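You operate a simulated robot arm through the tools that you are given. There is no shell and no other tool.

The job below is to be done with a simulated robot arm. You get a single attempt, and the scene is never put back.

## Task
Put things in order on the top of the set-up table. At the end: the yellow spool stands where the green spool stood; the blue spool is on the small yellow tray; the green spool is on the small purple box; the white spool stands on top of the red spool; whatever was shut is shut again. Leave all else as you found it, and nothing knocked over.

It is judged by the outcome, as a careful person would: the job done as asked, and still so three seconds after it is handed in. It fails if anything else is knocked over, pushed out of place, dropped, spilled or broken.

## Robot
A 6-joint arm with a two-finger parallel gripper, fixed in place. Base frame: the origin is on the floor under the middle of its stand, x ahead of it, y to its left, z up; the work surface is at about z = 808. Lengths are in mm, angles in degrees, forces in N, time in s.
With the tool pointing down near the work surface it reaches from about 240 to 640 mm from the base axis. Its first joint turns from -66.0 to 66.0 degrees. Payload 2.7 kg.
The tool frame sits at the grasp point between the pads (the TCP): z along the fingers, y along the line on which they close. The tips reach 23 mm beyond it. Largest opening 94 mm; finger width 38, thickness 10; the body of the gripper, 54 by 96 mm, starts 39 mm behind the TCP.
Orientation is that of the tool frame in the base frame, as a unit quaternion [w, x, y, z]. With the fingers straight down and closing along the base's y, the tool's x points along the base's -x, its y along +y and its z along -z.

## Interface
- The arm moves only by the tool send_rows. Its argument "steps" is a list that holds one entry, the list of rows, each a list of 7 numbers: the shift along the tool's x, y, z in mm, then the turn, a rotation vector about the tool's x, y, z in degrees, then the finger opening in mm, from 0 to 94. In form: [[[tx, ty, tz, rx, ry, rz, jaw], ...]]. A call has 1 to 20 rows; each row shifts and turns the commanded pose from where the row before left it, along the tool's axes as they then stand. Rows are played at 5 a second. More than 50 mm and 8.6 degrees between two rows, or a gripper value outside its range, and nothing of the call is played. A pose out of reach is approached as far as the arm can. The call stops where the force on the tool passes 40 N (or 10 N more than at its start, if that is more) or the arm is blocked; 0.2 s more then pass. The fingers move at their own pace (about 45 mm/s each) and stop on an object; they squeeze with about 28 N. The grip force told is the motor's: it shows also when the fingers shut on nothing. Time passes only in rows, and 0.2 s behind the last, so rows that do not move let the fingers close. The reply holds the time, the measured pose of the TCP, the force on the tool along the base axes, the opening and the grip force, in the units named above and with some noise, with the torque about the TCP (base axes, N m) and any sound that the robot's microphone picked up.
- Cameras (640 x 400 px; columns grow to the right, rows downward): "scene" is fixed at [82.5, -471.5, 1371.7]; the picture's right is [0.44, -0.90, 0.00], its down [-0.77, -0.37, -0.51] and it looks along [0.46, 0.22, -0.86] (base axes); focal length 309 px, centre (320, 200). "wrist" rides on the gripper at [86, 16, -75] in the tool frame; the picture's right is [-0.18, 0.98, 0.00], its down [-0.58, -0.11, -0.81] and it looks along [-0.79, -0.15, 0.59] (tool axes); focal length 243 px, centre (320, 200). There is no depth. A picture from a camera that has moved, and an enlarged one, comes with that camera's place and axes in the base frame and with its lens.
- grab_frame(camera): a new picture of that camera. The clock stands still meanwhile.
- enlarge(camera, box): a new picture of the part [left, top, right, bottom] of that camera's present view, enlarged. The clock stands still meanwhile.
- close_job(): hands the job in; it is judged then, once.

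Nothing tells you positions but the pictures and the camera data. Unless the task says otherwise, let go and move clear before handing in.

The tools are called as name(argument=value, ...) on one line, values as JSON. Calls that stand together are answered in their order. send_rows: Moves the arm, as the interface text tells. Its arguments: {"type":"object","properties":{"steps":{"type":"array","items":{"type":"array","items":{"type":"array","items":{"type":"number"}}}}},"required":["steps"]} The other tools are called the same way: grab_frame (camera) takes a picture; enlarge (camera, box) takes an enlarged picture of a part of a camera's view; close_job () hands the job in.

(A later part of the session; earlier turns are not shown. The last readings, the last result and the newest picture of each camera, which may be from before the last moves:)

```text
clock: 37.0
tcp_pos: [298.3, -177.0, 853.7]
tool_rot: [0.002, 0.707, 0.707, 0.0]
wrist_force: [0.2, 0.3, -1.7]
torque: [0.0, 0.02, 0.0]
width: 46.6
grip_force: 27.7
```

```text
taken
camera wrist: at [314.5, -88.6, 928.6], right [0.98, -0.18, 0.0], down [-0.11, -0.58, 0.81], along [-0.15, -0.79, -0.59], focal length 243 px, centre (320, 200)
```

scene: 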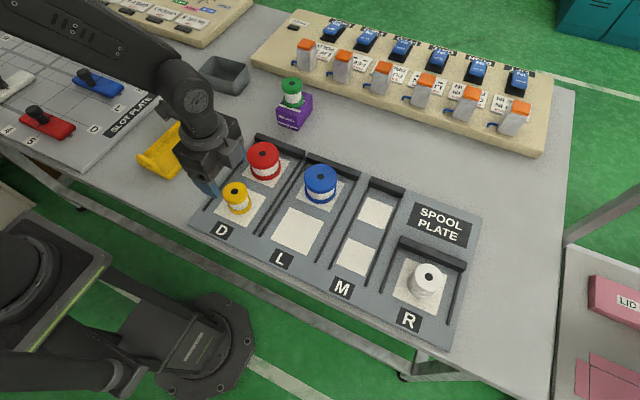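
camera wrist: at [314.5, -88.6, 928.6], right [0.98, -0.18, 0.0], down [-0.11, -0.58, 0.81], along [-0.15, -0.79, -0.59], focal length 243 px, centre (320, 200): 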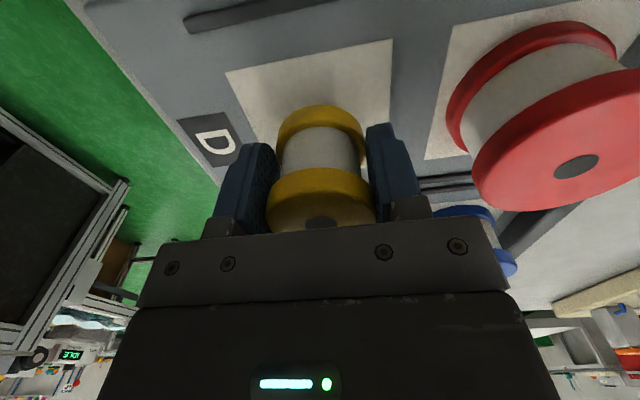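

Yellow is held (46.6 mm, 28 N, about 1.5 N weight). Raising it and carrying it to above the old green spot.

send_rows(steps=[[[0, 0, -8, 0, 0, 0, 0], [0, 0, -12, 0, 0, 0, 0], [0, 0, -12, 0, 0, 0, 0], [0, 0, -12, 0, 0, 0, 0], [0, 0, -12, 0, 0, 0, 0], [0, 0, -12, 0, 0, 0, 0], [0, 0, -8, 0, 0, 0, 0], [0, 0, -4, 0, 0, 0, 0]]])

send_rows(steps=[[[-8.45, 3.25, 0, 0, 0, 0, 0], [-16.5, 6.53, 0, 0, 0, 0, 0], [-16.5, 6.53, 0, 0, 0, 0, 0], [-16.5, 6.53, 0, 0, 0, 0, 0], [-16.5, 6.53, 0, 0, 0, 0, 0], [-16.5, 6.53, 0, 0, 0, 0, 0], [-16.5, 6.53, 0, 0, 0, 0, 0], [-16.5, 6.53, 0, 0, 0, 0, 0], [-16.5, 6.53, 0, 0, 0, 0, 0], [-16.5, 6.53, 0, 0, 0, 0, 0], [-16.5, 6.53, 0, 0, 0, 0, 0], [-16.5, 6.53, 0, 0, 0, 0, 0], [-16.5, 6.53, 0, 0, 0, 0, 0], [-16.5, 6.53, 0, 0, 0, 0, 0], [-16.5, 6.53, 0, 0, 0, 0, 0], [-16.5, 6.53, 0, 0, 0, 0, 0], [-8.0, 3.3, 0, 0, 0, 0, 0], [0, 0, 0, 0, 0, 0, 0]]])

grab_frame(camera="wrist")

grab_frame(camera="scene")

```text
clock: 38.8
tcp_pos: [298.5, -177.9, 933.6]
tool_rot: [0.002, 0.707, 0.707, 0.001]
wrist_force: [0.9, 0.1, -0.8]
torque: [-0.03, -0.01, -0.01]
width: 46.8
grip_force: 27.9
```

```text
clock: 42.6
tcp_pos: [402.2, -441.2, 934.2]
tool_rot: [0.002, 0.707, 0.707, 0.001]
wrist_force: [0.3, -0.4, -0.7]
torque: [0.02, -0.02, -0.03]
width: 46.9
grip_force: 27.8
```

```text
taken
camera wrist: at [418.4, -352.4, 1008.9], right [0.98, -0.18, 0.0], down [-0.11, -0.58, 0.81], along [-0.15, -0.79, -0.59], focal length 243 px, centre (320, 200)
```

wrist: 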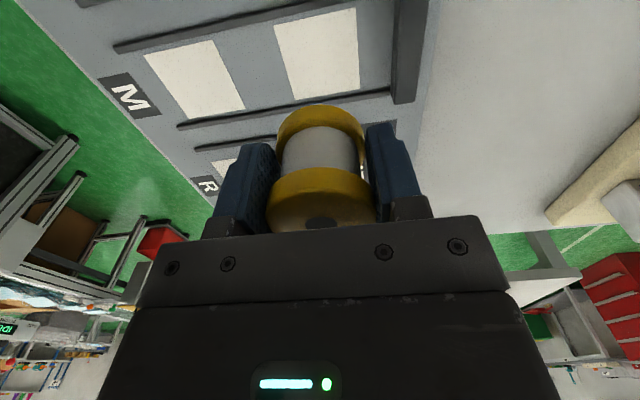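

```text
taken
```

scene: 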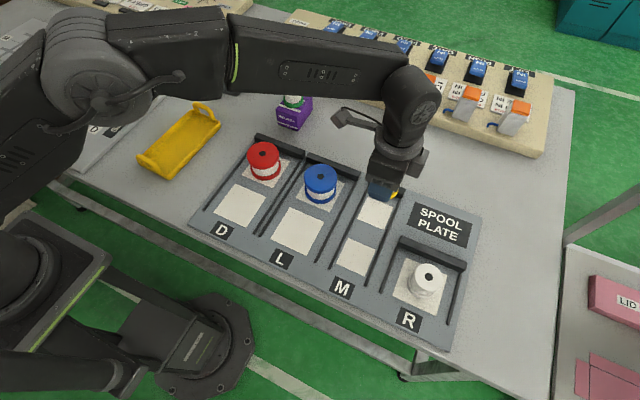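

The yellow spool is right above the old green spot in the same commanded position (402.5, -441.4). Lowering it to a few millimetres above the plate, then in small steps.

send_rows(steps=[[[0, 0, 10, 0, 0, 0, 0], [0, 0, 15, 0, 0, 0, 0], [0, 0, 15, 0, 0, 0, 0], [0, 0, 15, 0, 0, 0, 0], [0, 0, 15, 0, 0, 0, 0], [0, 0, 12, 0, 0, 0, 0], [0, 0, 6, 0, 0, 0, 0], [0, 0, 3, 0, 0, 0, 0], [0, 0, 2, 0, 0, 0, 0], [0, 0, 1, 0, 0, 0, 0], [0, 0, 0, 0, 0, 0, 0]]])

send_rows(steps=[[[0, 0, 1, 0, 0, 0, 0], [0, 0, 0, 0, 0, 0, 0]]])

send_rows(steps=[[[0, 0, 0.7, 0, 0, 0, 0], [0, 0, 0, 0, 0, 0, 0]]])

grab_frame(camera="wrist")

```text
clock: 45.0
tcp_pos: [402.9, -441.5, 839.8]
tool_rot: [0.002, 0.707, 0.707, -0.001]
wrist_force: [-0.1, -0.3, -0.5]
torque: [0.02, -0.02, 0.03]
width: 47.0
grip_force: 27.8
```

```text
clock: 45.6
tcp_pos: [402.5, -442.2, 839.3]
tool_rot: [0.001, 0.707, 0.707, -0.001]
wrist_force: [-0.5, 0.0, -0.9]
torque: [0.03, 0.01, 0.02]
width: 46.7
grip_force: 27.8
```

```text
clock: 46.2
tcp_pos: [402.0, -442.2, 839.1]
tool_rot: [0.001, 0.707, 0.707, 0.0]
wrist_force: [0.7, -0.3, -0.7]
torque: [0.02, -0.02, 0.0]
width: 46.7
grip_force: 27.8
```

```text
taken
camera wrist: at [418.4, -352.9, 913.4], right [0.98, -0.18, 0.0], down [-0.11, -0.58, 0.81], along [-0.15, -0.79, -0.59], focal length 243 px, centre (320, 200)
```

wrist: 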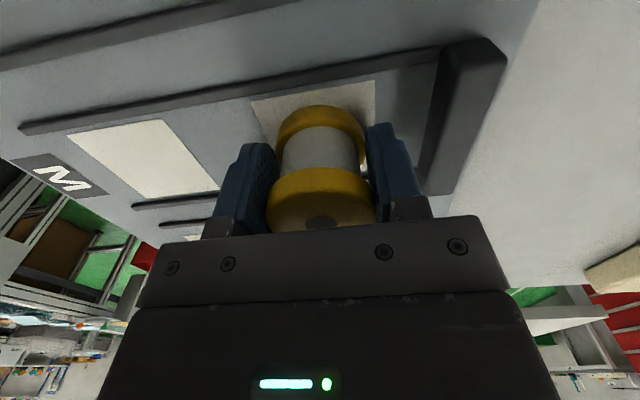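

Not quite in contact; a bit further down in small steps.

send_rows(steps=[[[0, 0, 0.7, 0, 0, 0, 0], [0, 0, 0, 0, 0, 0, 0]]])

send_rows(steps=[[[0, 0, 0.6, 0, 0, 0, 0], [0, 0, 0, 0, 0, 0, 0]]])

```text
clock: 46.8
tcp_pos: [402.4, -440.0, 838.4]
tool_rot: [0.002, 0.707, 0.707, -0.002]
wrist_force: [-1.3, 0.3, 3.9]
torque: [0.03, 0.0, 0.05]
width: 46.9
grip_force: 28.2
```

```text
clock: 47.4
tcp_pos: [402.0, -442.4, 838.3]
tool_rot: [0.002, 0.708, 0.707, 0.0]
wrist_force: [-3.5, 1.9, 9.7]
torque: [0.05, -0.03, 0.03]
width: 46.7
grip_force: 28.2
```

Contact made (about 10 N). I'll relax slightly, release, and check.

send_rows(steps=[[[0, 0, -0.7, 0, 0, 0, 0], [0, 0, 0, 0, 0, 0, 52], [0, 0, 0, 0, 0, 0, 60], [0, 0, 0, 0, 0, 0, 66], [0, 0, 0, 0, 0, 0, 66], [0, 0, -10, 0, 0, 0, 66], [0, 0, -30, 0, 0, 0, 66], [0, 0, -40, 0, 0, 0, 66], [0, 0, -10, 0, 0, 0, 70], [0, 0, 0, 0, 0, 0, 70]]])

grab_frame(camera="wrist")

grab_frame(camera="scene")

```text
clock: 49.6
tcp_pos: [402.0, -441.6, 928.9]
tool_rot: [0.003, 0.707, 0.707, 0.0]
wrist_force: [-0.4, 0.8, 0.6]
torque: [-0.02, -0.01, 0.03]
width: 69.8
grip_force: 0.1
```

```text
taken
camera wrist: at [417.6, -352.5, 1003.8], right [0.98, -0.18, 0.0], down [-0.11, -0.58, 0.81], along [-0.15, -0.79, -0.59], focal length 243 px, centre (320, 200)
```

wrist: 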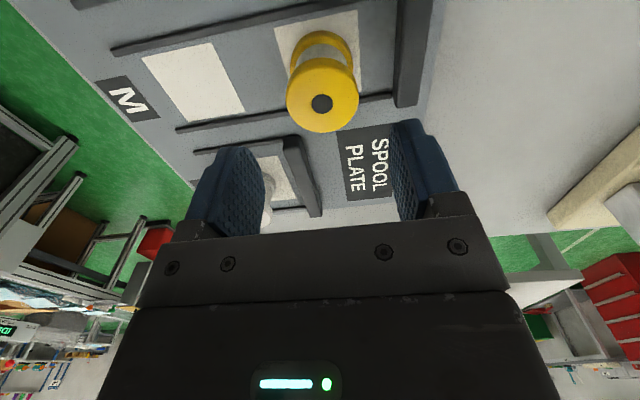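

```text
taken
```

scene: 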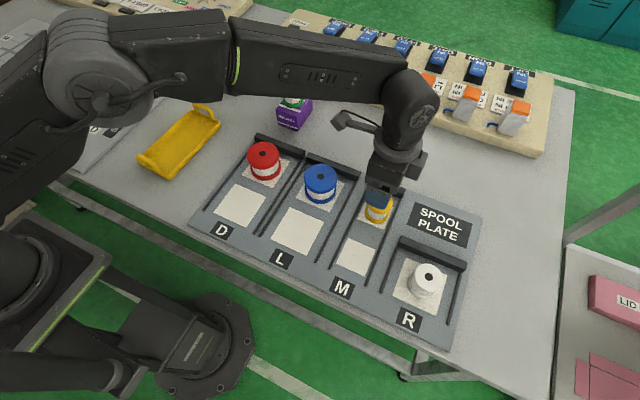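

Yellow stands centred on the old green spot. Next is blue: moving above it, jaws still closing along x.

send_rows(steps=[[[32, -0.6, -10, 0, 0, 0, 80], [32, -0.6, 0, 0, 0, 0, 80], [32, -0.6, 0, 0, 0, 0, 80], [32, -0.6, 0, 0, 0, 0, 80], [0, 0, 0, 0, 0, 0, 80]]])

grab_frame(camera="wrist")

enlarge(camera="wrist", box=[200, 0, 500, 200])

```text
clock: 50.8
tcp_pos: [400.0, -312.8, 937.2]
tool_rot: [0.001, 0.707, 0.707, 0.0]
wrist_force: [0.0, 0.6, -0.3]
torque: [0.01, 0.01, 0.02]
width: 79.8
grip_force: 0.1
```

```text
taken
camera wrist: at [415.9, -223.7, 1011.8], right [0.98, -0.18, 0.0], down [-0.11, -0.58, 0.81], along [-0.15, -0.79, -0.59], focal length 243 px, centre (320, 200)
```

wrist: 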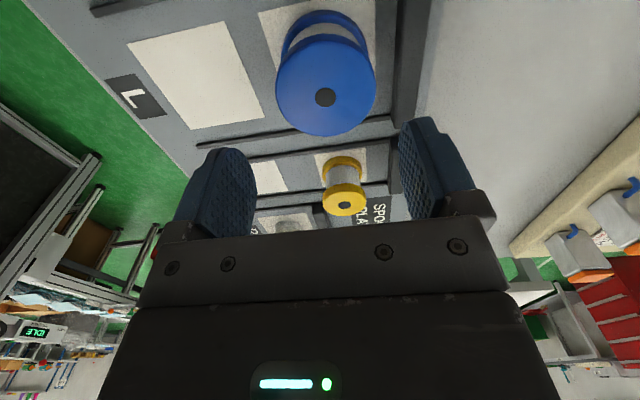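

```text
2.00 times, centred on (350, 100) of wrist
camera zoom: at [415.9, -223.7, 1011.8], right [0.98, -0.18, 0.0], down [-0.11, -0.58, 0.81], along [-0.15, -0.79, -0.59], focal length 485 px, centre (260, 400)
```

zoom: 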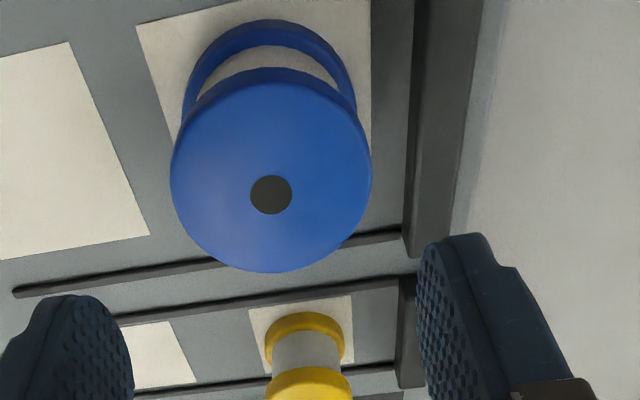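

Blue is about 3 mm further in +x and level in y. I'll correct that, go down to just above its top and verify the finger clearance.

send_rows(steps=[[[0, 2.8, 0, 0, 0, 0, 77], [0, 0, 25, 0, 0, 0, 77], [0, 0, 20, 0, 0, 0, 77], [0, 0, 0, 0, 0, 0, 77]]])

enlarge(camera="wrist", box=[180, 60, 460, 240])

enlarge(camera="scene", box=[270, 120, 390, 220])

```text
clock: 51.8
tcp_pos: [401.2, -312.6, 892.9]
tool_rot: [0.0, 0.707, 0.707, -0.001]
wrist_force: [0.2, -0.4, 0.7]
torque: [-0.01, 0.0, -0.02]
width: 76.8
grip_force: 0.2
```

```text
2.22 times, centred on (320, 150) of wrist
camera zoom: at [418.6, -224.8, 967.3], right [0.98, -0.18, 0.0], down [-0.11, -0.58, 0.81], along [-0.15, -0.79, -0.59], focal length 539 px, centre (320, 311)
```

zoom: 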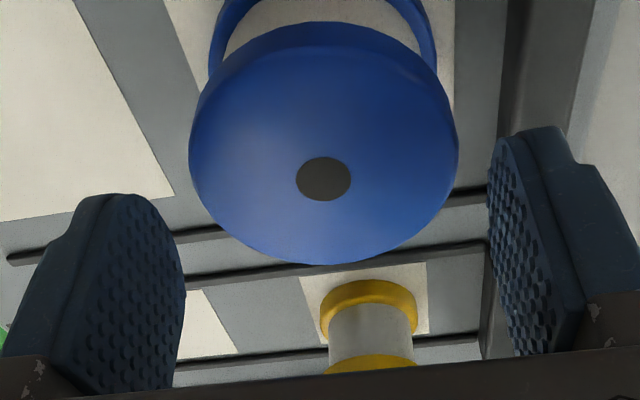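

```text
4.00 times, centred on (330, 170) of scene
camera zoom: at [82.5, -471.5, 1371.7], right [0.44, -0.9, 0.0], down [-0.77, -0.37, -0.51], along [0.46, 0.22, -0.86], focal length 1235 px, centre (280, 320)
```

zoom: 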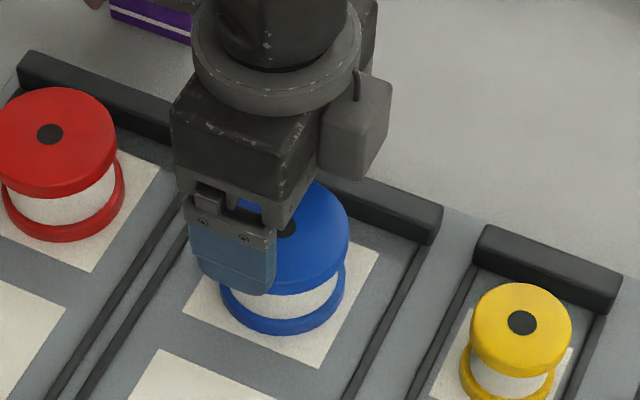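

Centred within a millimetre. Going down, closing, and lifting slowly.

send_rows(steps=[[[0, 0, 15, 0, 0, 0, 77], [0, 0, 15, 0, 0, 0, 77], [0, 0, 15, 0, 0, 0, 77], [0, 0, 7, 0, 0, 0, 77], [0, 0, 2.5, 0, 0, 0, 77], [0, 0, 0, 0, 0, 0, 77]]])

send_rows(steps=[[[0, 0, 0, 0, 0, 0, 0], [0, 0, 0, 0, 0, 0, 0], [0, 0, 0, 0, 0, 0, 0], [0, 0, 0, 0, 0, 0, 0], [0, 0, 0, 0, 0, 0, 0]]])

send_rows(steps=[[[0, 0, -1, 0, 0, 0, 0], [0, 0, -2, 0, 0, 0, 0], [0, 0, -3, 0, 0, 0, 0], [0, 0, -5, 0, 0, 0, 0], [0, 0, -5, 0, 0, 0, 0], [0, 0, 0, 0, 0, 0, 0]]])

grab_frame(camera="wrist")

```text
clock: 53.2
tcp_pos: [402.6, -313.6, 838.2]
tool_rot: [0.001, 0.707, 0.707, 0.0]
wrist_force: [-0.8, 0.4, 0.6]
torque: [0.02, -0.03, 0.02]
width: 77.2
grip_force: 0.0
```

```text
clock: 54.4
tcp_pos: [402.7, -313.8, 838.7]
tool_rot: [0.001, 0.707, 0.707, 0.0]
wrist_force: [-0.6, -0.5, 0.4]
torque: [-0.04, 0.0, 0.01]
width: 66.9
grip_force: 27.9
```

```text
clock: 55.8
tcp_pos: [402.6, -313.6, 854.9]
tool_rot: [0.001, 0.707, 0.707, 0.0]
wrist_force: [-0.2, 0.6, -2.4]
torque: [0.0, 0.01, 0.0]
width: 67.2
grip_force: 28.2
```

```text
taken
camera wrist: at [418.6, -224.8, 928.9], right [0.98, -0.18, 0.0], down [-0.11, -0.58, 0.81], along [-0.15, -0.79, -0.59], focal length 243 px, centre (320, 200)
```

wrist: 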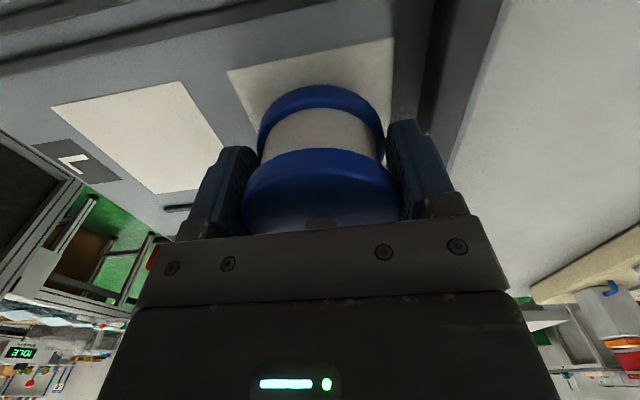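

Blue is held (67 mm, about 2.4 N). Lifting high and carrying it over towards the yellow tray.

send_rows(steps=[[[0, 0, -8, 0, 0, 0, 0], [0, 0, -12, 0, 0, 0, 0], [0, 0, -15, 0, 0, 0, 0], [0, 0, -15, 0, 0, 0, 0], [0, 0, -15, 0, 0, 0, 0], [0, 0, -15, 0, 0, 0, 0], [0, 0, -15, 0, 0, 0, 0], [0, 0, -10, 0, 0, 0, 0], [9, -0.6, -5, 0, 0, 0, 0], [18, -1.2, -2, 0, 0, 0, 0], [18, -1.2, -2, 0, 0, 0, 0], [18, -1.2, -2, 0, 0, 0, 0], [18, -1.2, -2, 0, 0, 0, 0], [18, -1.2, -2, 0, 0, 0, 0], [18, -1.2, -2, 0, 0, 0, 0], [18, -1.2, -2, 0, 0, 0, 0], [18, -1.2, -2, 0, 0, 0, 0], [18, -1.2, -2, 0, 0, 0, 0]]])

send_rows(steps=[[[18, -1.2, -2, 0, 0, 0, 0], [18, -1.2, -2, 0, 0, 0, 0], [18, -1.2, -2, 0, 0, 0, 0], [18, -1.2, -2, 0, 0, 0, 0], [18, -1.2, -2, 0, 0, 0, 0], [18, -1.2, -2, 0, 0, 0, 0], [18, -1.2, -2, 0, 0, 0, 0], [18, -1.2, -2, 0, 0, 0, 0], [18, -1.2, -2, 0, 0, 0, 0], [18, -1.2, -2, 0, 0, 0, 0], [18, -1.2, -2, 0, 0, 0, 0], [4, -0.6, 0, 0, 0, 0, 0], [0, 0, 0, 0, 0, 0, 0]]])

grab_frame(camera="wrist")

grab_frame(camera="scene")

```text
clock: 59.6
tcp_pos: [392.0, -141.3, 982.0]
tool_rot: [0.001, 0.707, 0.707, 0.0]
wrist_force: [0.6, -1.0, -2.3]
torque: [0.02, -0.01, 0.01]
width: 67.2
grip_force: 28.3
```

```text
clock: 62.4
tcp_pos: [377.1, 60.4, 1005.1]
tool_rot: [0.001, 0.707, 0.707, -0.001]
wrist_force: [-0.3, 0.7, -1.8]
torque: [0.02, -0.01, 0.01]
width: 67.2
grip_force: 27.5
```

```text
taken
camera wrist: at [393.0, 149.0, 1078.3], right [0.98, -0.18, 0.0], down [-0.11, -0.58, 0.81], along [-0.15, -0.79, -0.59], focal length 243 px, centre (320, 200)
```

wrist: 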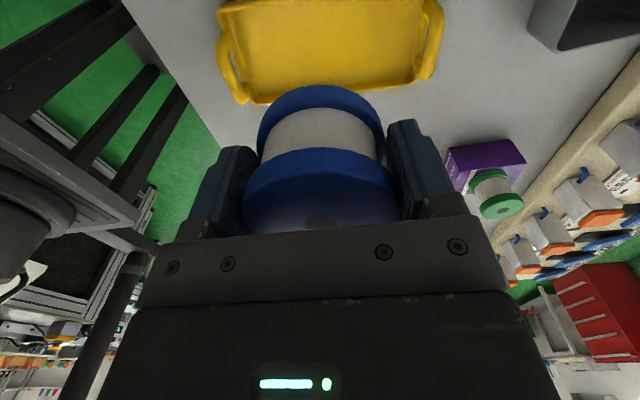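

```text
taken
```

scene: 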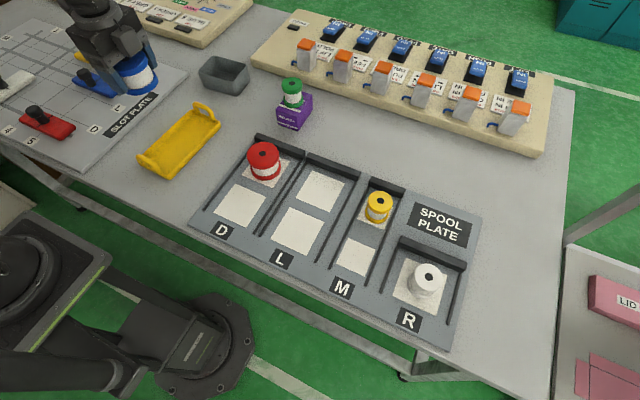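

Blue is held and I'm past the tray with it in view. Zooming on the tray for its walls and handles.

enlarge(camera="wrist", box=[200, 0, 460, 120])

enlarge(camera="scene", box=[120, 85, 240, 190])

```text
2.46 times, centred on (330, 60) of wrist
camera zoom: at [393.0, 149.0, 1078.3], right [0.98, -0.18, 0.0], down [-0.11, -0.58, 0.81], along [-0.15, -0.79, -0.59], focal length 597 px, centre (295, 545)
```

zoom: 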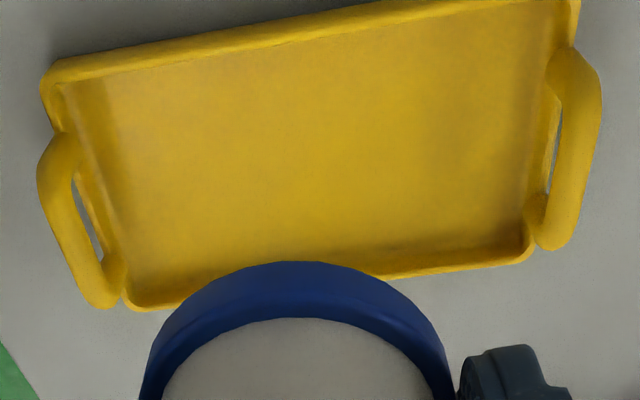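

```text
3.81 times, centred on (180, 138) of scene
camera zoom: at [82.5, -471.5, 1371.7], right [0.44, -0.9, 0.0], down [-0.77, -0.37, -0.51], along [0.46, 0.22, -0.86], focal length 1176 px, centre (853, 438)
```

zoom: 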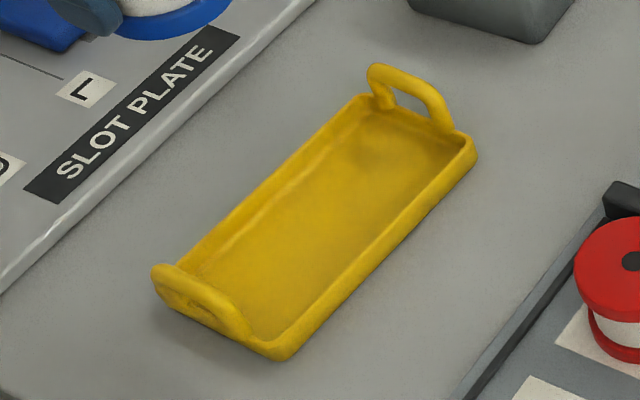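

The tray is turned about 4° clockwise; its inside floor is roughly 78 mm wide, centred near (381, 40) in robot coordinates. I'll move over it, go down part way, and re-check from closer.

send_rows(steps=[[[-5, 1, 0, 0, 0, 0, 0], [-10, 1.6, 5, 0, 0, 0, 0], [-5, 1, 15, 0, 0, 0, 0], [0, 0, 20, 0, 0, 0, 0], [0, 0, 20, 0, 0, 0, 0], [0, 0, 20, 0, 0, 0, 0], [0, 0, 15, 0, 0, 0, 0], [0, 0, 0, 0, 0, 0, 0]]])

grab_frame(camera="wrist")

enlarge(camera="scene", box=[100, 70, 260, 190])

```text
clock: 64.2
tcp_pos: [380.4, 39.5, 909.7]
tool_rot: [0.001, 0.706, 0.708, 0.0]
wrist_force: [-0.5, 0.2, -2.0]
torque: [0.02, 0.03, -0.02]
width: 67.1
grip_force: 27.6
```

```text
taken
camera wrist: at [397.1, 128.6, 983.1], right [0.98, -0.18, 0.0], down [-0.11, -0.58, 0.81], along [-0.15, -0.79, -0.59], focal length 243 px, centre (320, 200)
```

wrist: 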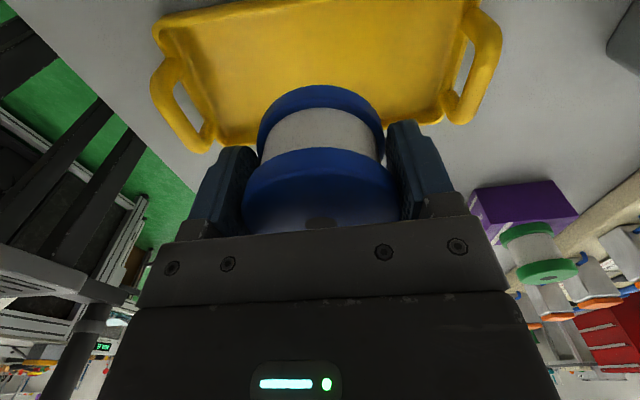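

```text
3.33 times, centred on (180, 130) of scene
camera zoom: at [82.5, -471.5, 1371.7], right [0.44, -0.9, 0.0], down [-0.77, -0.37, -0.51], along [0.46, 0.22, -0.86], focal length 1029 px, centre (787, 433)
```

zoom: 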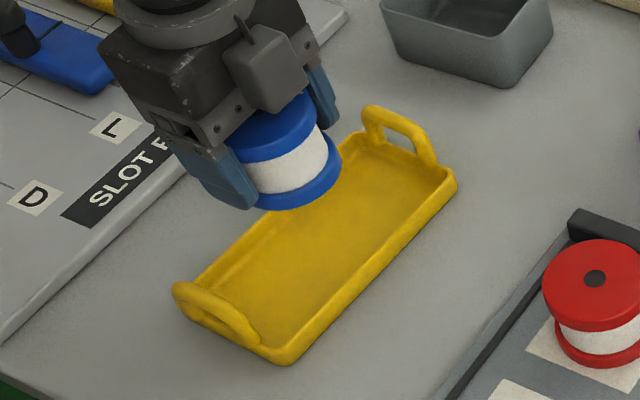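

Zooming the wrist view for the tray edges at this closer range.

enlarge(camera="wrist", box=[130, 0, 530, 160])

```text
1.60 times, centred on (330, 80) of wrist
camera zoom: at [397.1, 128.6, 983.1], right [0.98, -0.18, 0.0], down [-0.11, -0.58, 0.81], along [-0.15, -0.79, -0.59], focal length 388 px, centre (304, 392)
```

zoom: 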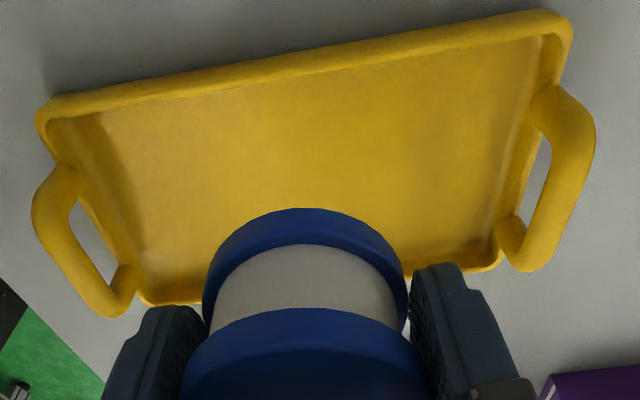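

The tray's centreline at this x is y ≈ 42.5 in robot coordinates, so I'll shift 2.7 mm in +y. Then I'll lower to about 8 mm above the tray floor and look again.

send_rows(steps=[[[2.7, 0, 5, 0, 0, 0, 0], [0, 0, 12, 0, 0, 0, 0], [0, 0, 12, 0, 0, 0, 0], [0, 0, 12, 0, 0, 0, 0], [0, 0, 10, 0, 0, 0, 0], [0, 0, 6, 0, 0, 0, 0], [0, 0, 4, 0, 0, 0, 0], [0, 0, 0, 0, 0, 0, 0]]])

grab_frame(camera="wrist")

enlarge(camera="scene", box=[120, 80, 240, 190])

```text
clock: 66.0
tcp_pos: [381.2, 43.2, 847.6]
tool_rot: [0.001, 0.707, 0.707, 0.001]
wrist_force: [-0.1, 1.3, -2.0]
torque: [0.0, 0.0, 0.0]
width: 67.2
grip_force: 28.0
```

```text
taken
camera wrist: at [397.1, 131.2, 922.1], right [0.98, -0.18, 0.0], down [-0.11, -0.58, 0.81], along [-0.15, -0.79, -0.59], focal length 243 px, centre (320, 200)
```

wrist: 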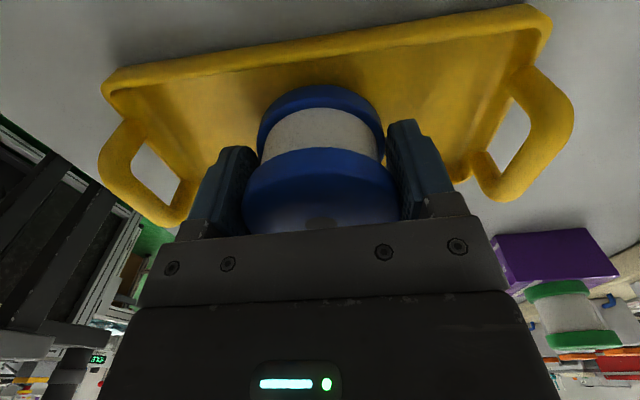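

```text
3.64 times, centred on (180, 135) of scene
camera zoom: at [82.5, -471.5, 1371.7], right [0.44, -0.9, 0.0], down [-0.77, -0.37, -0.51], along [0.46, 0.22, -0.86], focal length 1123 px, centre (829, 436)
```

zoom: 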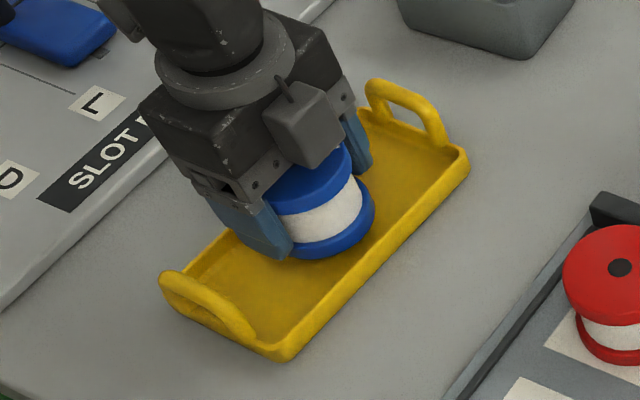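

The spool sits between the tray walls in view. Descending slowly to contact.

send_rows(steps=[[[0, 0, 3, 0, 0, 0, 0], [0, 0, 2, 0, 0, 0, 0], [0, 0, 2, 0, 0, 0, 0], [0, 0, 0, 0, 0, 0, 0]]])

send_rows(steps=[[[0, 0, 1, 0, 0, 0, 0], [0, 0, 0, 0, 0, 0, 0]]])

grab_frame(camera="wrist")

```text
clock: 67.0
tcp_pos: [382.1, 42.8, 841.7]
tool_rot: [0.001, 0.707, 0.707, 0.0]
wrist_force: [-0.8, -0.1, -2.7]
torque: [0.02, 0.04, -0.01]
width: 67.3
grip_force: 28.2
```

```text
clock: 67.6
tcp_pos: [381.3, 42.0, 839.8]
tool_rot: [0.001, 0.707, 0.708, 0.0]
wrist_force: [-0.2, -0.2, -3.2]
torque: [0.02, 0.0, -0.02]
width: 67.1
grip_force: 28.1
```

```text
taken
camera wrist: at [397.1, 131.0, 914.2], right [0.98, -0.18, 0.0], down [-0.11, -0.58, 0.81], along [-0.15, -0.79, -0.59], focal length 243 px, centre (320, 200)
```

wrist: 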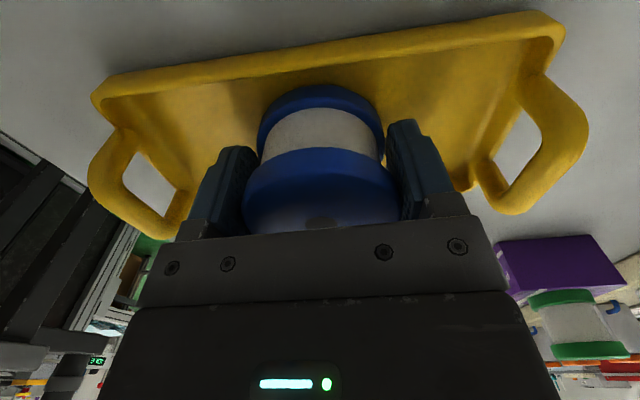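

No contact yet at z ≈ 841. Continuing by single millimetres.

send_rows(steps=[[[0, 0, 1, 0, 0, 0, 0], [0, 0, 0, 0, 0, 0, 0]]])

send_rows(steps=[[[0, 0, 1, 0, 0, 0, 0], [0, 0, 0, 0, 0, 0, 0]]])

```text
clock: 68.2
tcp_pos: [380.2, 42.0, 838.7]
tool_rot: [0.001, 0.707, 0.707, 0.0]
wrist_force: [0.3, -0.3, -2.8]
torque: [0.01, 0.05, 0.01]
width: 67.3
grip_force: 28.4
```

```text
clock: 68.8
tcp_pos: [380.9, 42.7, 837.4]
tool_rot: [0.002, 0.707, 0.707, -0.001]
wrist_force: [0.3, 0.4, -1.9]
torque: [-0.03, 0.01, 0.03]
width: 67.1
grip_force: 28.0
```

send_rows(steps=[[[0, 0, 0.7, 0, 0, 0, 0], [0, 0, 0, 0, 0, 0, 0]]])

send_rows(steps=[[[0, 0, 0.7, 0, 0, 0, 0], [0, 0, 0, 0, 0, 0, 0]]])

```text
clock: 69.4
tcp_pos: [381.9, 43.2, 836.2]
tool_rot: [0.001, 0.707, 0.707, 0.0]
wrist_force: [0.0, 0.3, -2.9]
torque: [-0.01, -0.01, 0.0]
width: 67.3
grip_force: 28.0
```

```text
clock: 70.0
tcp_pos: [381.8, 42.6, 835.4]
tool_rot: [0.001, 0.707, 0.707, 0.0]
wrist_force: [-0.2, 0.5, -1.5]
torque: [0.01, -0.05, 0.0]
width: 67.0
grip_force: 27.9
```

Still only the weight showing. The spool is very close to the tray floor now, so I'll keep the steps small.

send_rows(steps=[[[0, 0, 0.7, 0, 0, 0, 0], [0, 0, 0, 0, 0, 0, 0]]])

send_rows(steps=[[[0, 0, 0.7, 0, 0, 0, 0], [0, 0, 0, 0, 0, 0, 0]]])

```text
clock: 70.6
tcp_pos: [380.5, 42.6, 836.1]
tool_rot: [0.0, 0.707, 0.707, -0.001]
wrist_force: [-0.4, 0.9, -2.1]
torque: [0.02, 0.03, -0.03]
width: 67.1
grip_force: 28.0
```

```text
clock: 71.2
tcp_pos: [380.6, 42.8, 834.5]
tool_rot: [0.001, 0.707, 0.707, 0.0]
wrist_force: [-0.6, -0.4, 0.2]
torque: [-0.01, 0.02, -0.01]
width: 67.2
grip_force: 28.7
```

Contact: the force went from about -2.3 to 0 N. Releasing carefully and rising.

send_rows(steps=[[[0, 0, 0.2, 0, 0, 0, 0], [0, 0, 0, 0, 0, 0, 70], [0, 0, 0, 0, 0, 0, 76], [0, 0, 0, 0, 0, 0, 80], [0, 0, 0, 0, 0, 0, 80]]])

grab_frame(camera="wrist")

enlarge(camera="scene", box=[120, 80, 240, 190])

```text
clock: 72.4
tcp_pos: [381.5, 42.2, 834.2]
tool_rot: [0.001, 0.707, 0.708, 0.0]
wrist_force: [-0.1, 0.1, 0.9]
torque: [-0.02, 0.0, 0.0]
width: 80.0
grip_force: 0.1
```

```text
taken
camera wrist: at [397.3, 131.0, 909.1], right [0.98, -0.18, 0.0], down [-0.11, -0.58, 0.81], along [-0.15, -0.79, -0.59], focal length 243 px, centre (320, 200)
```

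wrist: 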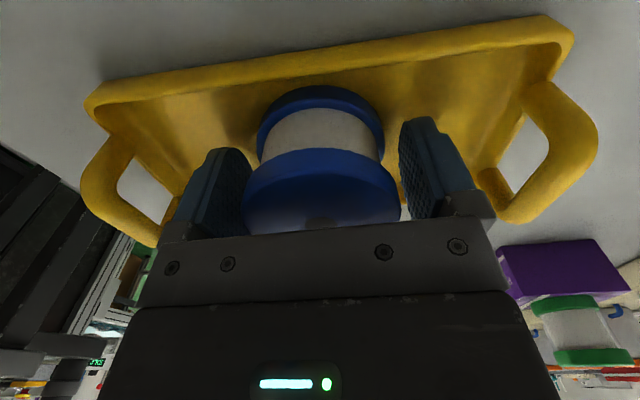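

```text
3.64 times, centred on (180, 135) of scene
camera zoom: at [82.5, -471.5, 1371.7], right [0.44, -0.9, 0.0], down [-0.77, -0.37, -0.51], along [0.46, 0.22, -0.86], focal length 1123 px, centre (829, 436)
```

zoom: 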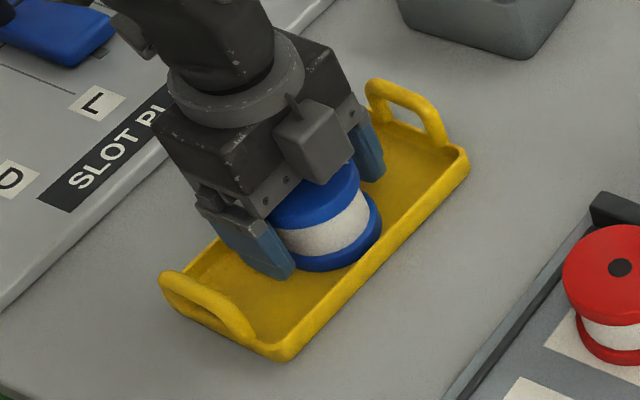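

Blue stands inside the tray. Rising clear, then travelling to the white spool at the far right.

send_rows(steps=[[[0, 0, -8, 0, 0, 0, 80], [0, 0, -22, 0, 0, 0, 80], [0, 0, -40, 0, 0, 0, 80], [0, 0, -40, 0, 0, 0, 80], [-20, -3, 0, 0, 0, 0, 80], [-42, -5.8, 0, 0, 0, 0, 80], [-42, -5.8, 0, 0, 0, 0, 80], [-42, -5.8, 0, 0, 0, 0, 80], [-42, -5.8, 0, 0, 0, 0, 80], [-42, -5.8, 0, 0, 0, 0, 80], [-42, -5.8, 0, 0, 0, 0, 80], [-42, -5.8, 0, 0, 0, 0, 80], [-42, -5.8, 0, 0, 0, 0, 80], [-42, -5.8, 0, 0, 0, 0, 80], [-42, -5.8, 0, 0, 0, 0, 80], [-42, -5.8, 0, 0, 0, 0, 80], [0, 0, 0, 0, 0, 0, 80]]])

grab_frame(camera="scene")

grab_frame(camera="wrist")

```text
clock: 76.0
tcp_pos: [314.7, -438.6, 944.9]
tool_rot: [0.001, 0.706, 0.708, 0.0]
wrist_force: [0.1, -0.8, 0.0]
torque: [0.0, -0.01, -0.02]
width: 80.1
grip_force: 0.1
```

```text
taken
```

scene: 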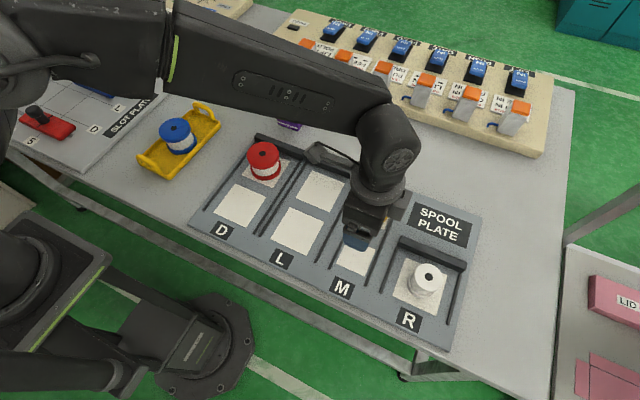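

```text
taken
camera wrist: at [330.3, -351.0, 1019.5], right [0.98, -0.18, 0.0], down [-0.11, -0.58, 0.81], along [-0.15, -0.79, -0.59], focal length 243 px, centre (320, 200)
```

wrist: 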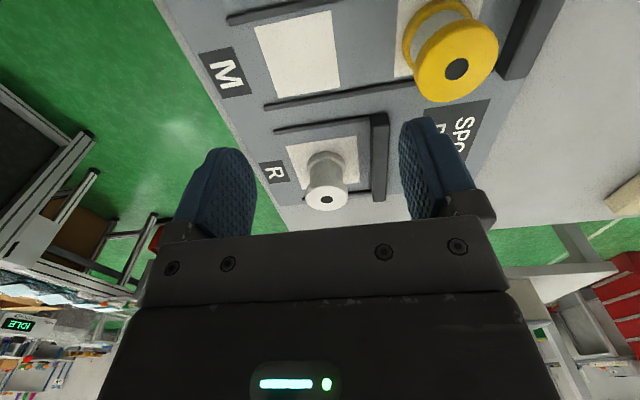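

White's hub projects to about (297, -565) in robot coordinates. Moving above it, at the edge of reach, so I'll check the pose obtained.

send_rows(steps=[[[-41.9, -5.8, 0, 0, 0, 0, 70], [-41.9, -5.8, 0, 0, 0, 0, 70], [-41.9, -5.8, 0, 0, 0, 0, 70], [0, 0, 0, 0, 0, 0, 70], [0, 0, 0, 0, 0, 0, 70]]])

grab_frame(camera="wrist")

grab_frame(camera="scene")

```text
clock: 77.2
tcp_pos: [297.5, -564.1, 946.2]
tool_rot: [0.002, 0.707, 0.707, 0.0]
wrist_force: [0.1, 0.3, -0.4]
torque: [0.01, 0.02, 0.06]
width: 69.9
grip_force: 0.0
```

```text
taken
camera wrist: at [313.0, -476.6, 1019.9], right [0.98, -0.18, 0.0], down [-0.11, -0.58, 0.81], along [-0.15, -0.79, -0.59], focal length 243 px, centre (320, 200)
```

wrist: 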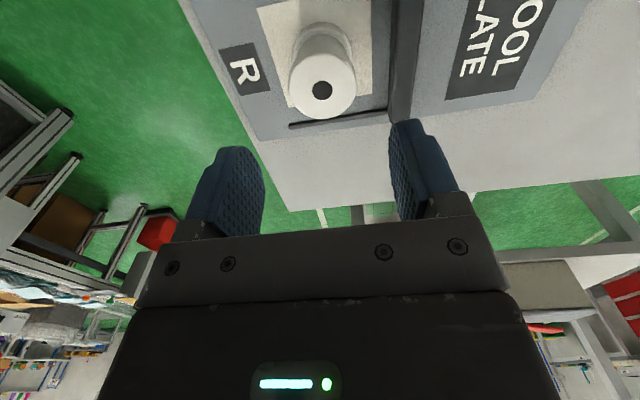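

```text
taken
```

scene: 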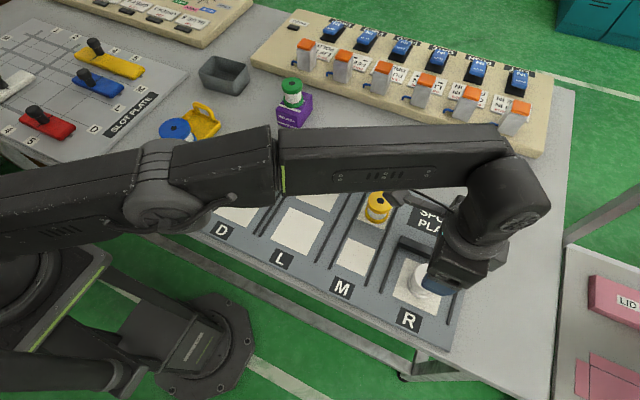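

The pose is reached, and white is centred to within about 1 mm. I'll adjust and go down in stages, watching that the pose is kept at this reach.

send_rows(steps=[[[-1.2, 1.2, 10, 0, 0, 0, 70], [0, 0, 20, 0, 0, 0, 70], [0, 0, 20, 0, 0, 0, 70], [0, 0, 0, 0, 0, 0, 70]]])

enlarge(camera="wrist", box=[180, 40, 460, 240])

enlarge(camera="scene", box=[360, 200, 500, 350])

```text
clock: 78.2
tcp_pos: [297.5, -565.6, 894.8]
tool_rot: [0.001, 0.707, 0.707, 0.001]
wrist_force: [0.3, -0.3, 0.0]
torque: [0.01, 0.01, -0.02]
width: 70.0
grip_force: 0.0
```

```text
2.00 times, centred on (320, 140) of wrist
camera zoom: at [313.8, -477.4, 970.1], right [0.98, -0.18, 0.0], down [-0.11, -0.58, 0.81], along [-0.15, -0.79, -0.59], focal length 485 px, centre (320, 320)
```

zoom: 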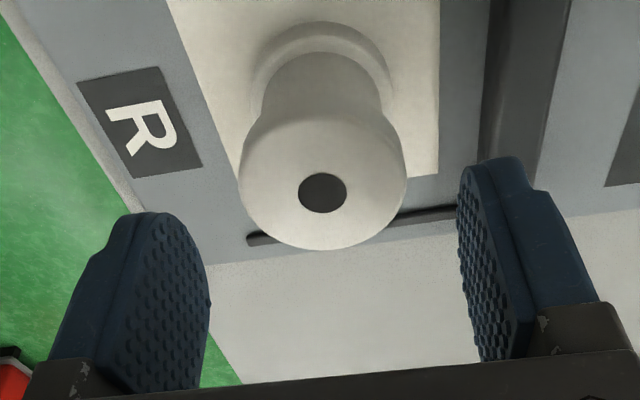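

```text
2.67 times, centred on (430, 275) of scene
camera zoom: at [82.5, -471.5, 1371.7], right [0.44, -0.9, 0.0], down [-0.77, -0.37, -0.51], along [0.46, 0.22, -0.86], focal length 824 px, centre (27, 0)
```

zoom: 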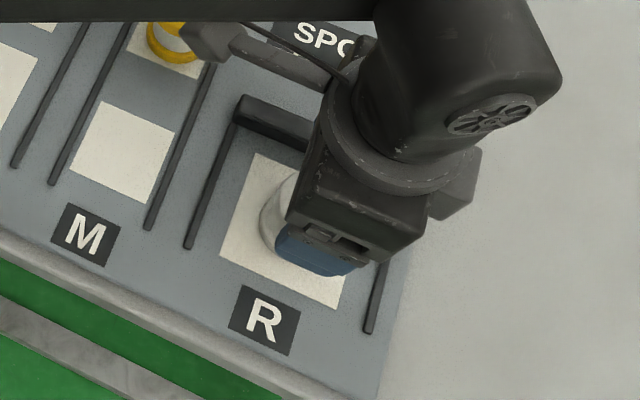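

White is centred between the fingers. Going down the rest of the way.

send_rows(steps=[[[0, 0.5, 15, 0, 0, 0, 70], [0, 0, 15, 0, 0, 0, 70], [0, 0, 15, 0, 0, 0, 70], [0, 0, 9, 0, 0, 0, 70], [0, 0, 3, 0, 0, 0, 70], [0, 0, 0, 0, 0, 0, 70]]])

grab_frame(camera="wrist")

enlarge(camera="scene", box=[340, 170, 500, 350])

```text
clock: 79.6
tcp_pos: [299.3, -566.7, 838.9]
tool_rot: [0.002, 0.707, 0.707, 0.0]
wrist_force: [-0.7, -0.1, -1.1]
torque: [-0.02, 0.04, -0.01]
width: 69.9
grip_force: 0.0
```

```text
taken
camera wrist: at [314.8, -478.0, 913.2], right [0.98, -0.18, 0.0], down [-0.11, -0.58, 0.81], along [-0.15, -0.79, -0.59], focal length 243 px, centre (320, 200)
```

wrist: 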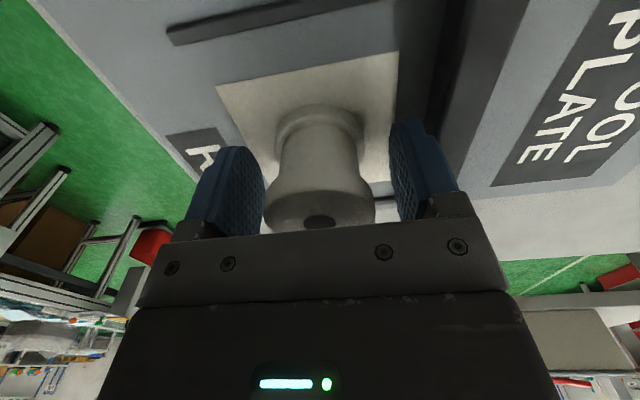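

```text
2.22 times, centred on (420, 260) of scene
camera zoom: at [82.5, -471.5, 1371.7], right [0.44, -0.9, 0.0], down [-0.77, -0.37, -0.51], along [0.46, 0.22, -0.86], focal length 686 px, centre (98, 67)
```

zoom: 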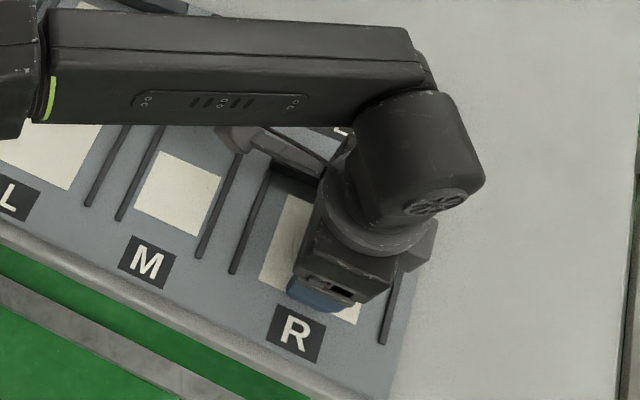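

Good alignment. Closing on white and lifting slowly.

send_rows(steps=[[[0, 0, 0, 0, 0, 0, 0], [0, 0, 0, 0, 0, 0, 0], [0, 0, 0, 0, 0, 0, 0], [0, 0, 0, 0, 0, 0, 0], [0, 0, 0, 0, 0, 0, 0]]])

send_rows(steps=[[[0, 0, -1, 0, 0, 0, 0], [0, 0, -2, 0, 0, 0, 0], [0, 0, -3, 0, 0, 0, 0], [0, 0, -5, 0, 0, 0, 0], [0, 0, -5, 0, 0, 0, 0], [0, 0, 0, 0, 0, 0, 0]]])

grab_frame(camera="wrist")

```text
clock: 80.8
tcp_pos: [298.9, -566.3, 837.4]
tool_rot: [0.001, 0.707, 0.708, 0.0]
wrist_force: [-0.3, 0.1, 0.1]
torque: [0.0, -0.01, 0.01]
width: 47.0
grip_force: 28.3
```

```text
clock: 82.2
tcp_pos: [298.4, -567.2, 855.2]
tool_rot: [0.001, 0.708, 0.707, 0.0]
wrist_force: [0.1, 0.6, -1.4]
torque: [0.0, -0.01, -0.01]
width: 46.9
grip_force: 28.4
```

```text
taken
camera wrist: at [314.9, -478.1, 929.5], right [0.98, -0.18, 0.0], down [-0.11, -0.58, 0.81], along [-0.15, -0.79, -0.59], focal length 243 px, centre (320, 200)
```

wrist: 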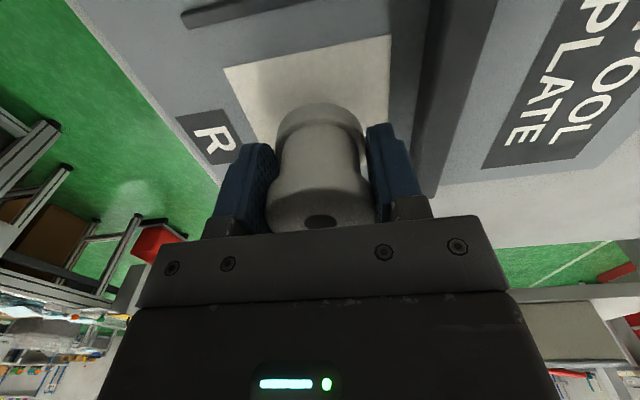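

White is held. Lifting it high and carrying it towards the red spool.

send_rows(steps=[[[0, 0, -8, 0, 0, 0, 0], [0, 0, -12, 0, 0, 0, 0], [0, 0, -15, 0, 0, 0, 0], [0, 0, -15, 0, 0, 0, 0], [0, 0, -15, 0, 0, 0, 0], [0, 0, -15, 0, 0, 0, 0], [0, 0, -15, 0, 0, 0, 0], [0, 0, -15, 0, 0, 0, 0], [0, 0, -8, 0, 0, 0, 0], [9, 2.2, -2, 0, 0, 0, 0], [17.6, 4.4, -1, 0, 0, 0, 0], [17.6, 4.4, -1, 0, 0, 0, 0], [17.6, 4.4, -1, 0, 0, 0, 0], [17.6, 4.4, -1, 0, 0, 0, 0], [17.6, 4.4, -1, 0, 0, 0, 0], [17.6, 4.4, -1, 0, 0, 0, 0], [17.6, 4.4, -1, 0, 0, 0, 0], [17.6, 4.4, -1, 0, 0, 0, 0]]])

send_rows(steps=[[[17.6, 4.4, 0, 0, 0, 0, 0], [17.6, 4.4, 0, 0, 0, 0, 0], [17.6, 4.4, 0, 0, 0, 0, 0], [17.6, 4.4, 0, 0, 0, 0, 0], [17.6, 4.4, 0, 0, 0, 0, 0], [17.6, 4.4, 0, 0, 0, 0, 0], [17.6, 4.4, 0, 0, 0, 0, 0], [17.6, 4.4, 0, 0, 0, 0, 0], [17.6, 4.4, 0, 0, 0, 0, 0], [17.6, 4.4, 0, 0, 0, 0, 0], [17.6, 4.4, 0, 0, 0, 0, 0], [17.6, 4.4, 0, 0, 0, 0, 0], [17.6, 4.4, 0, 0, 0, 0, 0], [17.6, 4.4, 0, 0, 0, 0, 0], [9.35, 2, 0, 0, 0, 0, 0], [0, 0, 0, 0, 0, 0, 0]]])

grab_frame(camera="wrist")

grab_frame(camera="scene")

```text
clock: 86.0
tcp_pos: [336.2, -416.7, 982.2]
tool_rot: [0.001, 0.707, 0.707, 0.0]
wrist_force: [1.0, 0.0, -0.8]
torque: [0.04, -0.01, 0.0]
width: 46.5
grip_force: 28.0
```

```text
clock: 89.4
tcp_pos: [399.8, -160.7, 982.6]
tool_rot: [0.001, 0.707, 0.708, 0.0]
wrist_force: [0.9, -0.5, -0.9]
torque: [-0.03, 0.0, -0.05]
width: 46.8
grip_force: 28.6
```

```text
taken
camera wrist: at [415.3, -71.8, 1056.9], right [0.98, -0.18, 0.0], down [-0.11, -0.58, 0.81], along [-0.15, -0.79, -0.59], focal length 243 px, centre (320, 200)
```

wrist: 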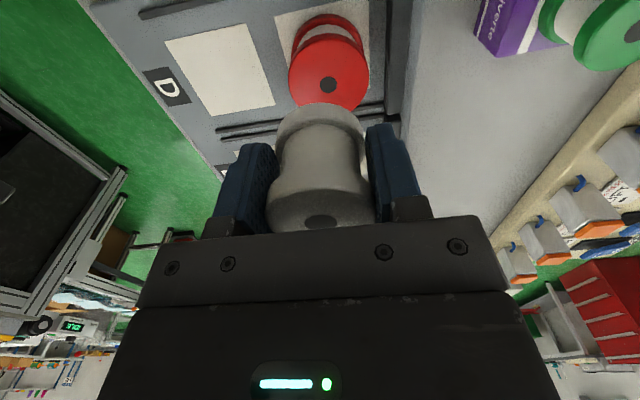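

```text
taken
```

scene: 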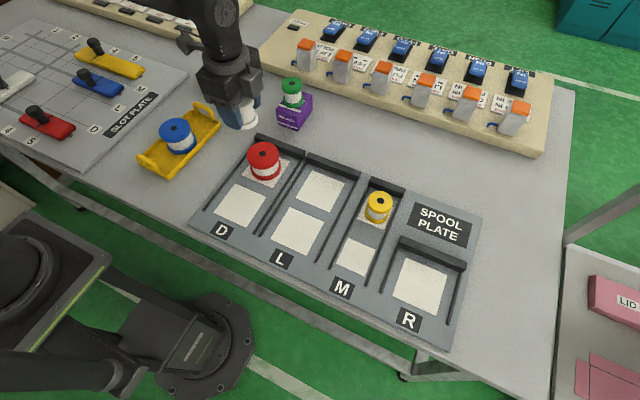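

Red's hub is visible just in front of the held white spool. Zooming to locate it precisely.

enlarge(camera="wrist", box=[240, 0, 420, 120])

```text
3.33 times, centred on (330, 60) of wrist
camera zoom: at [415.3, -71.8, 1056.9], right [0.98, -0.18, 0.0], down [-0.11, -0.58, 0.81], along [-0.15, -0.79, -0.59], focal length 809 px, centre (287, 667)
```

zoom: 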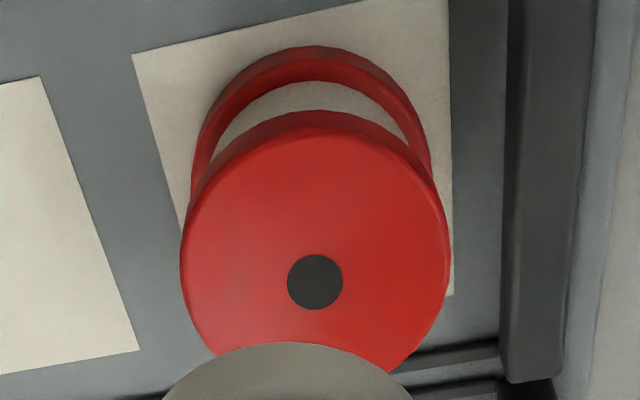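

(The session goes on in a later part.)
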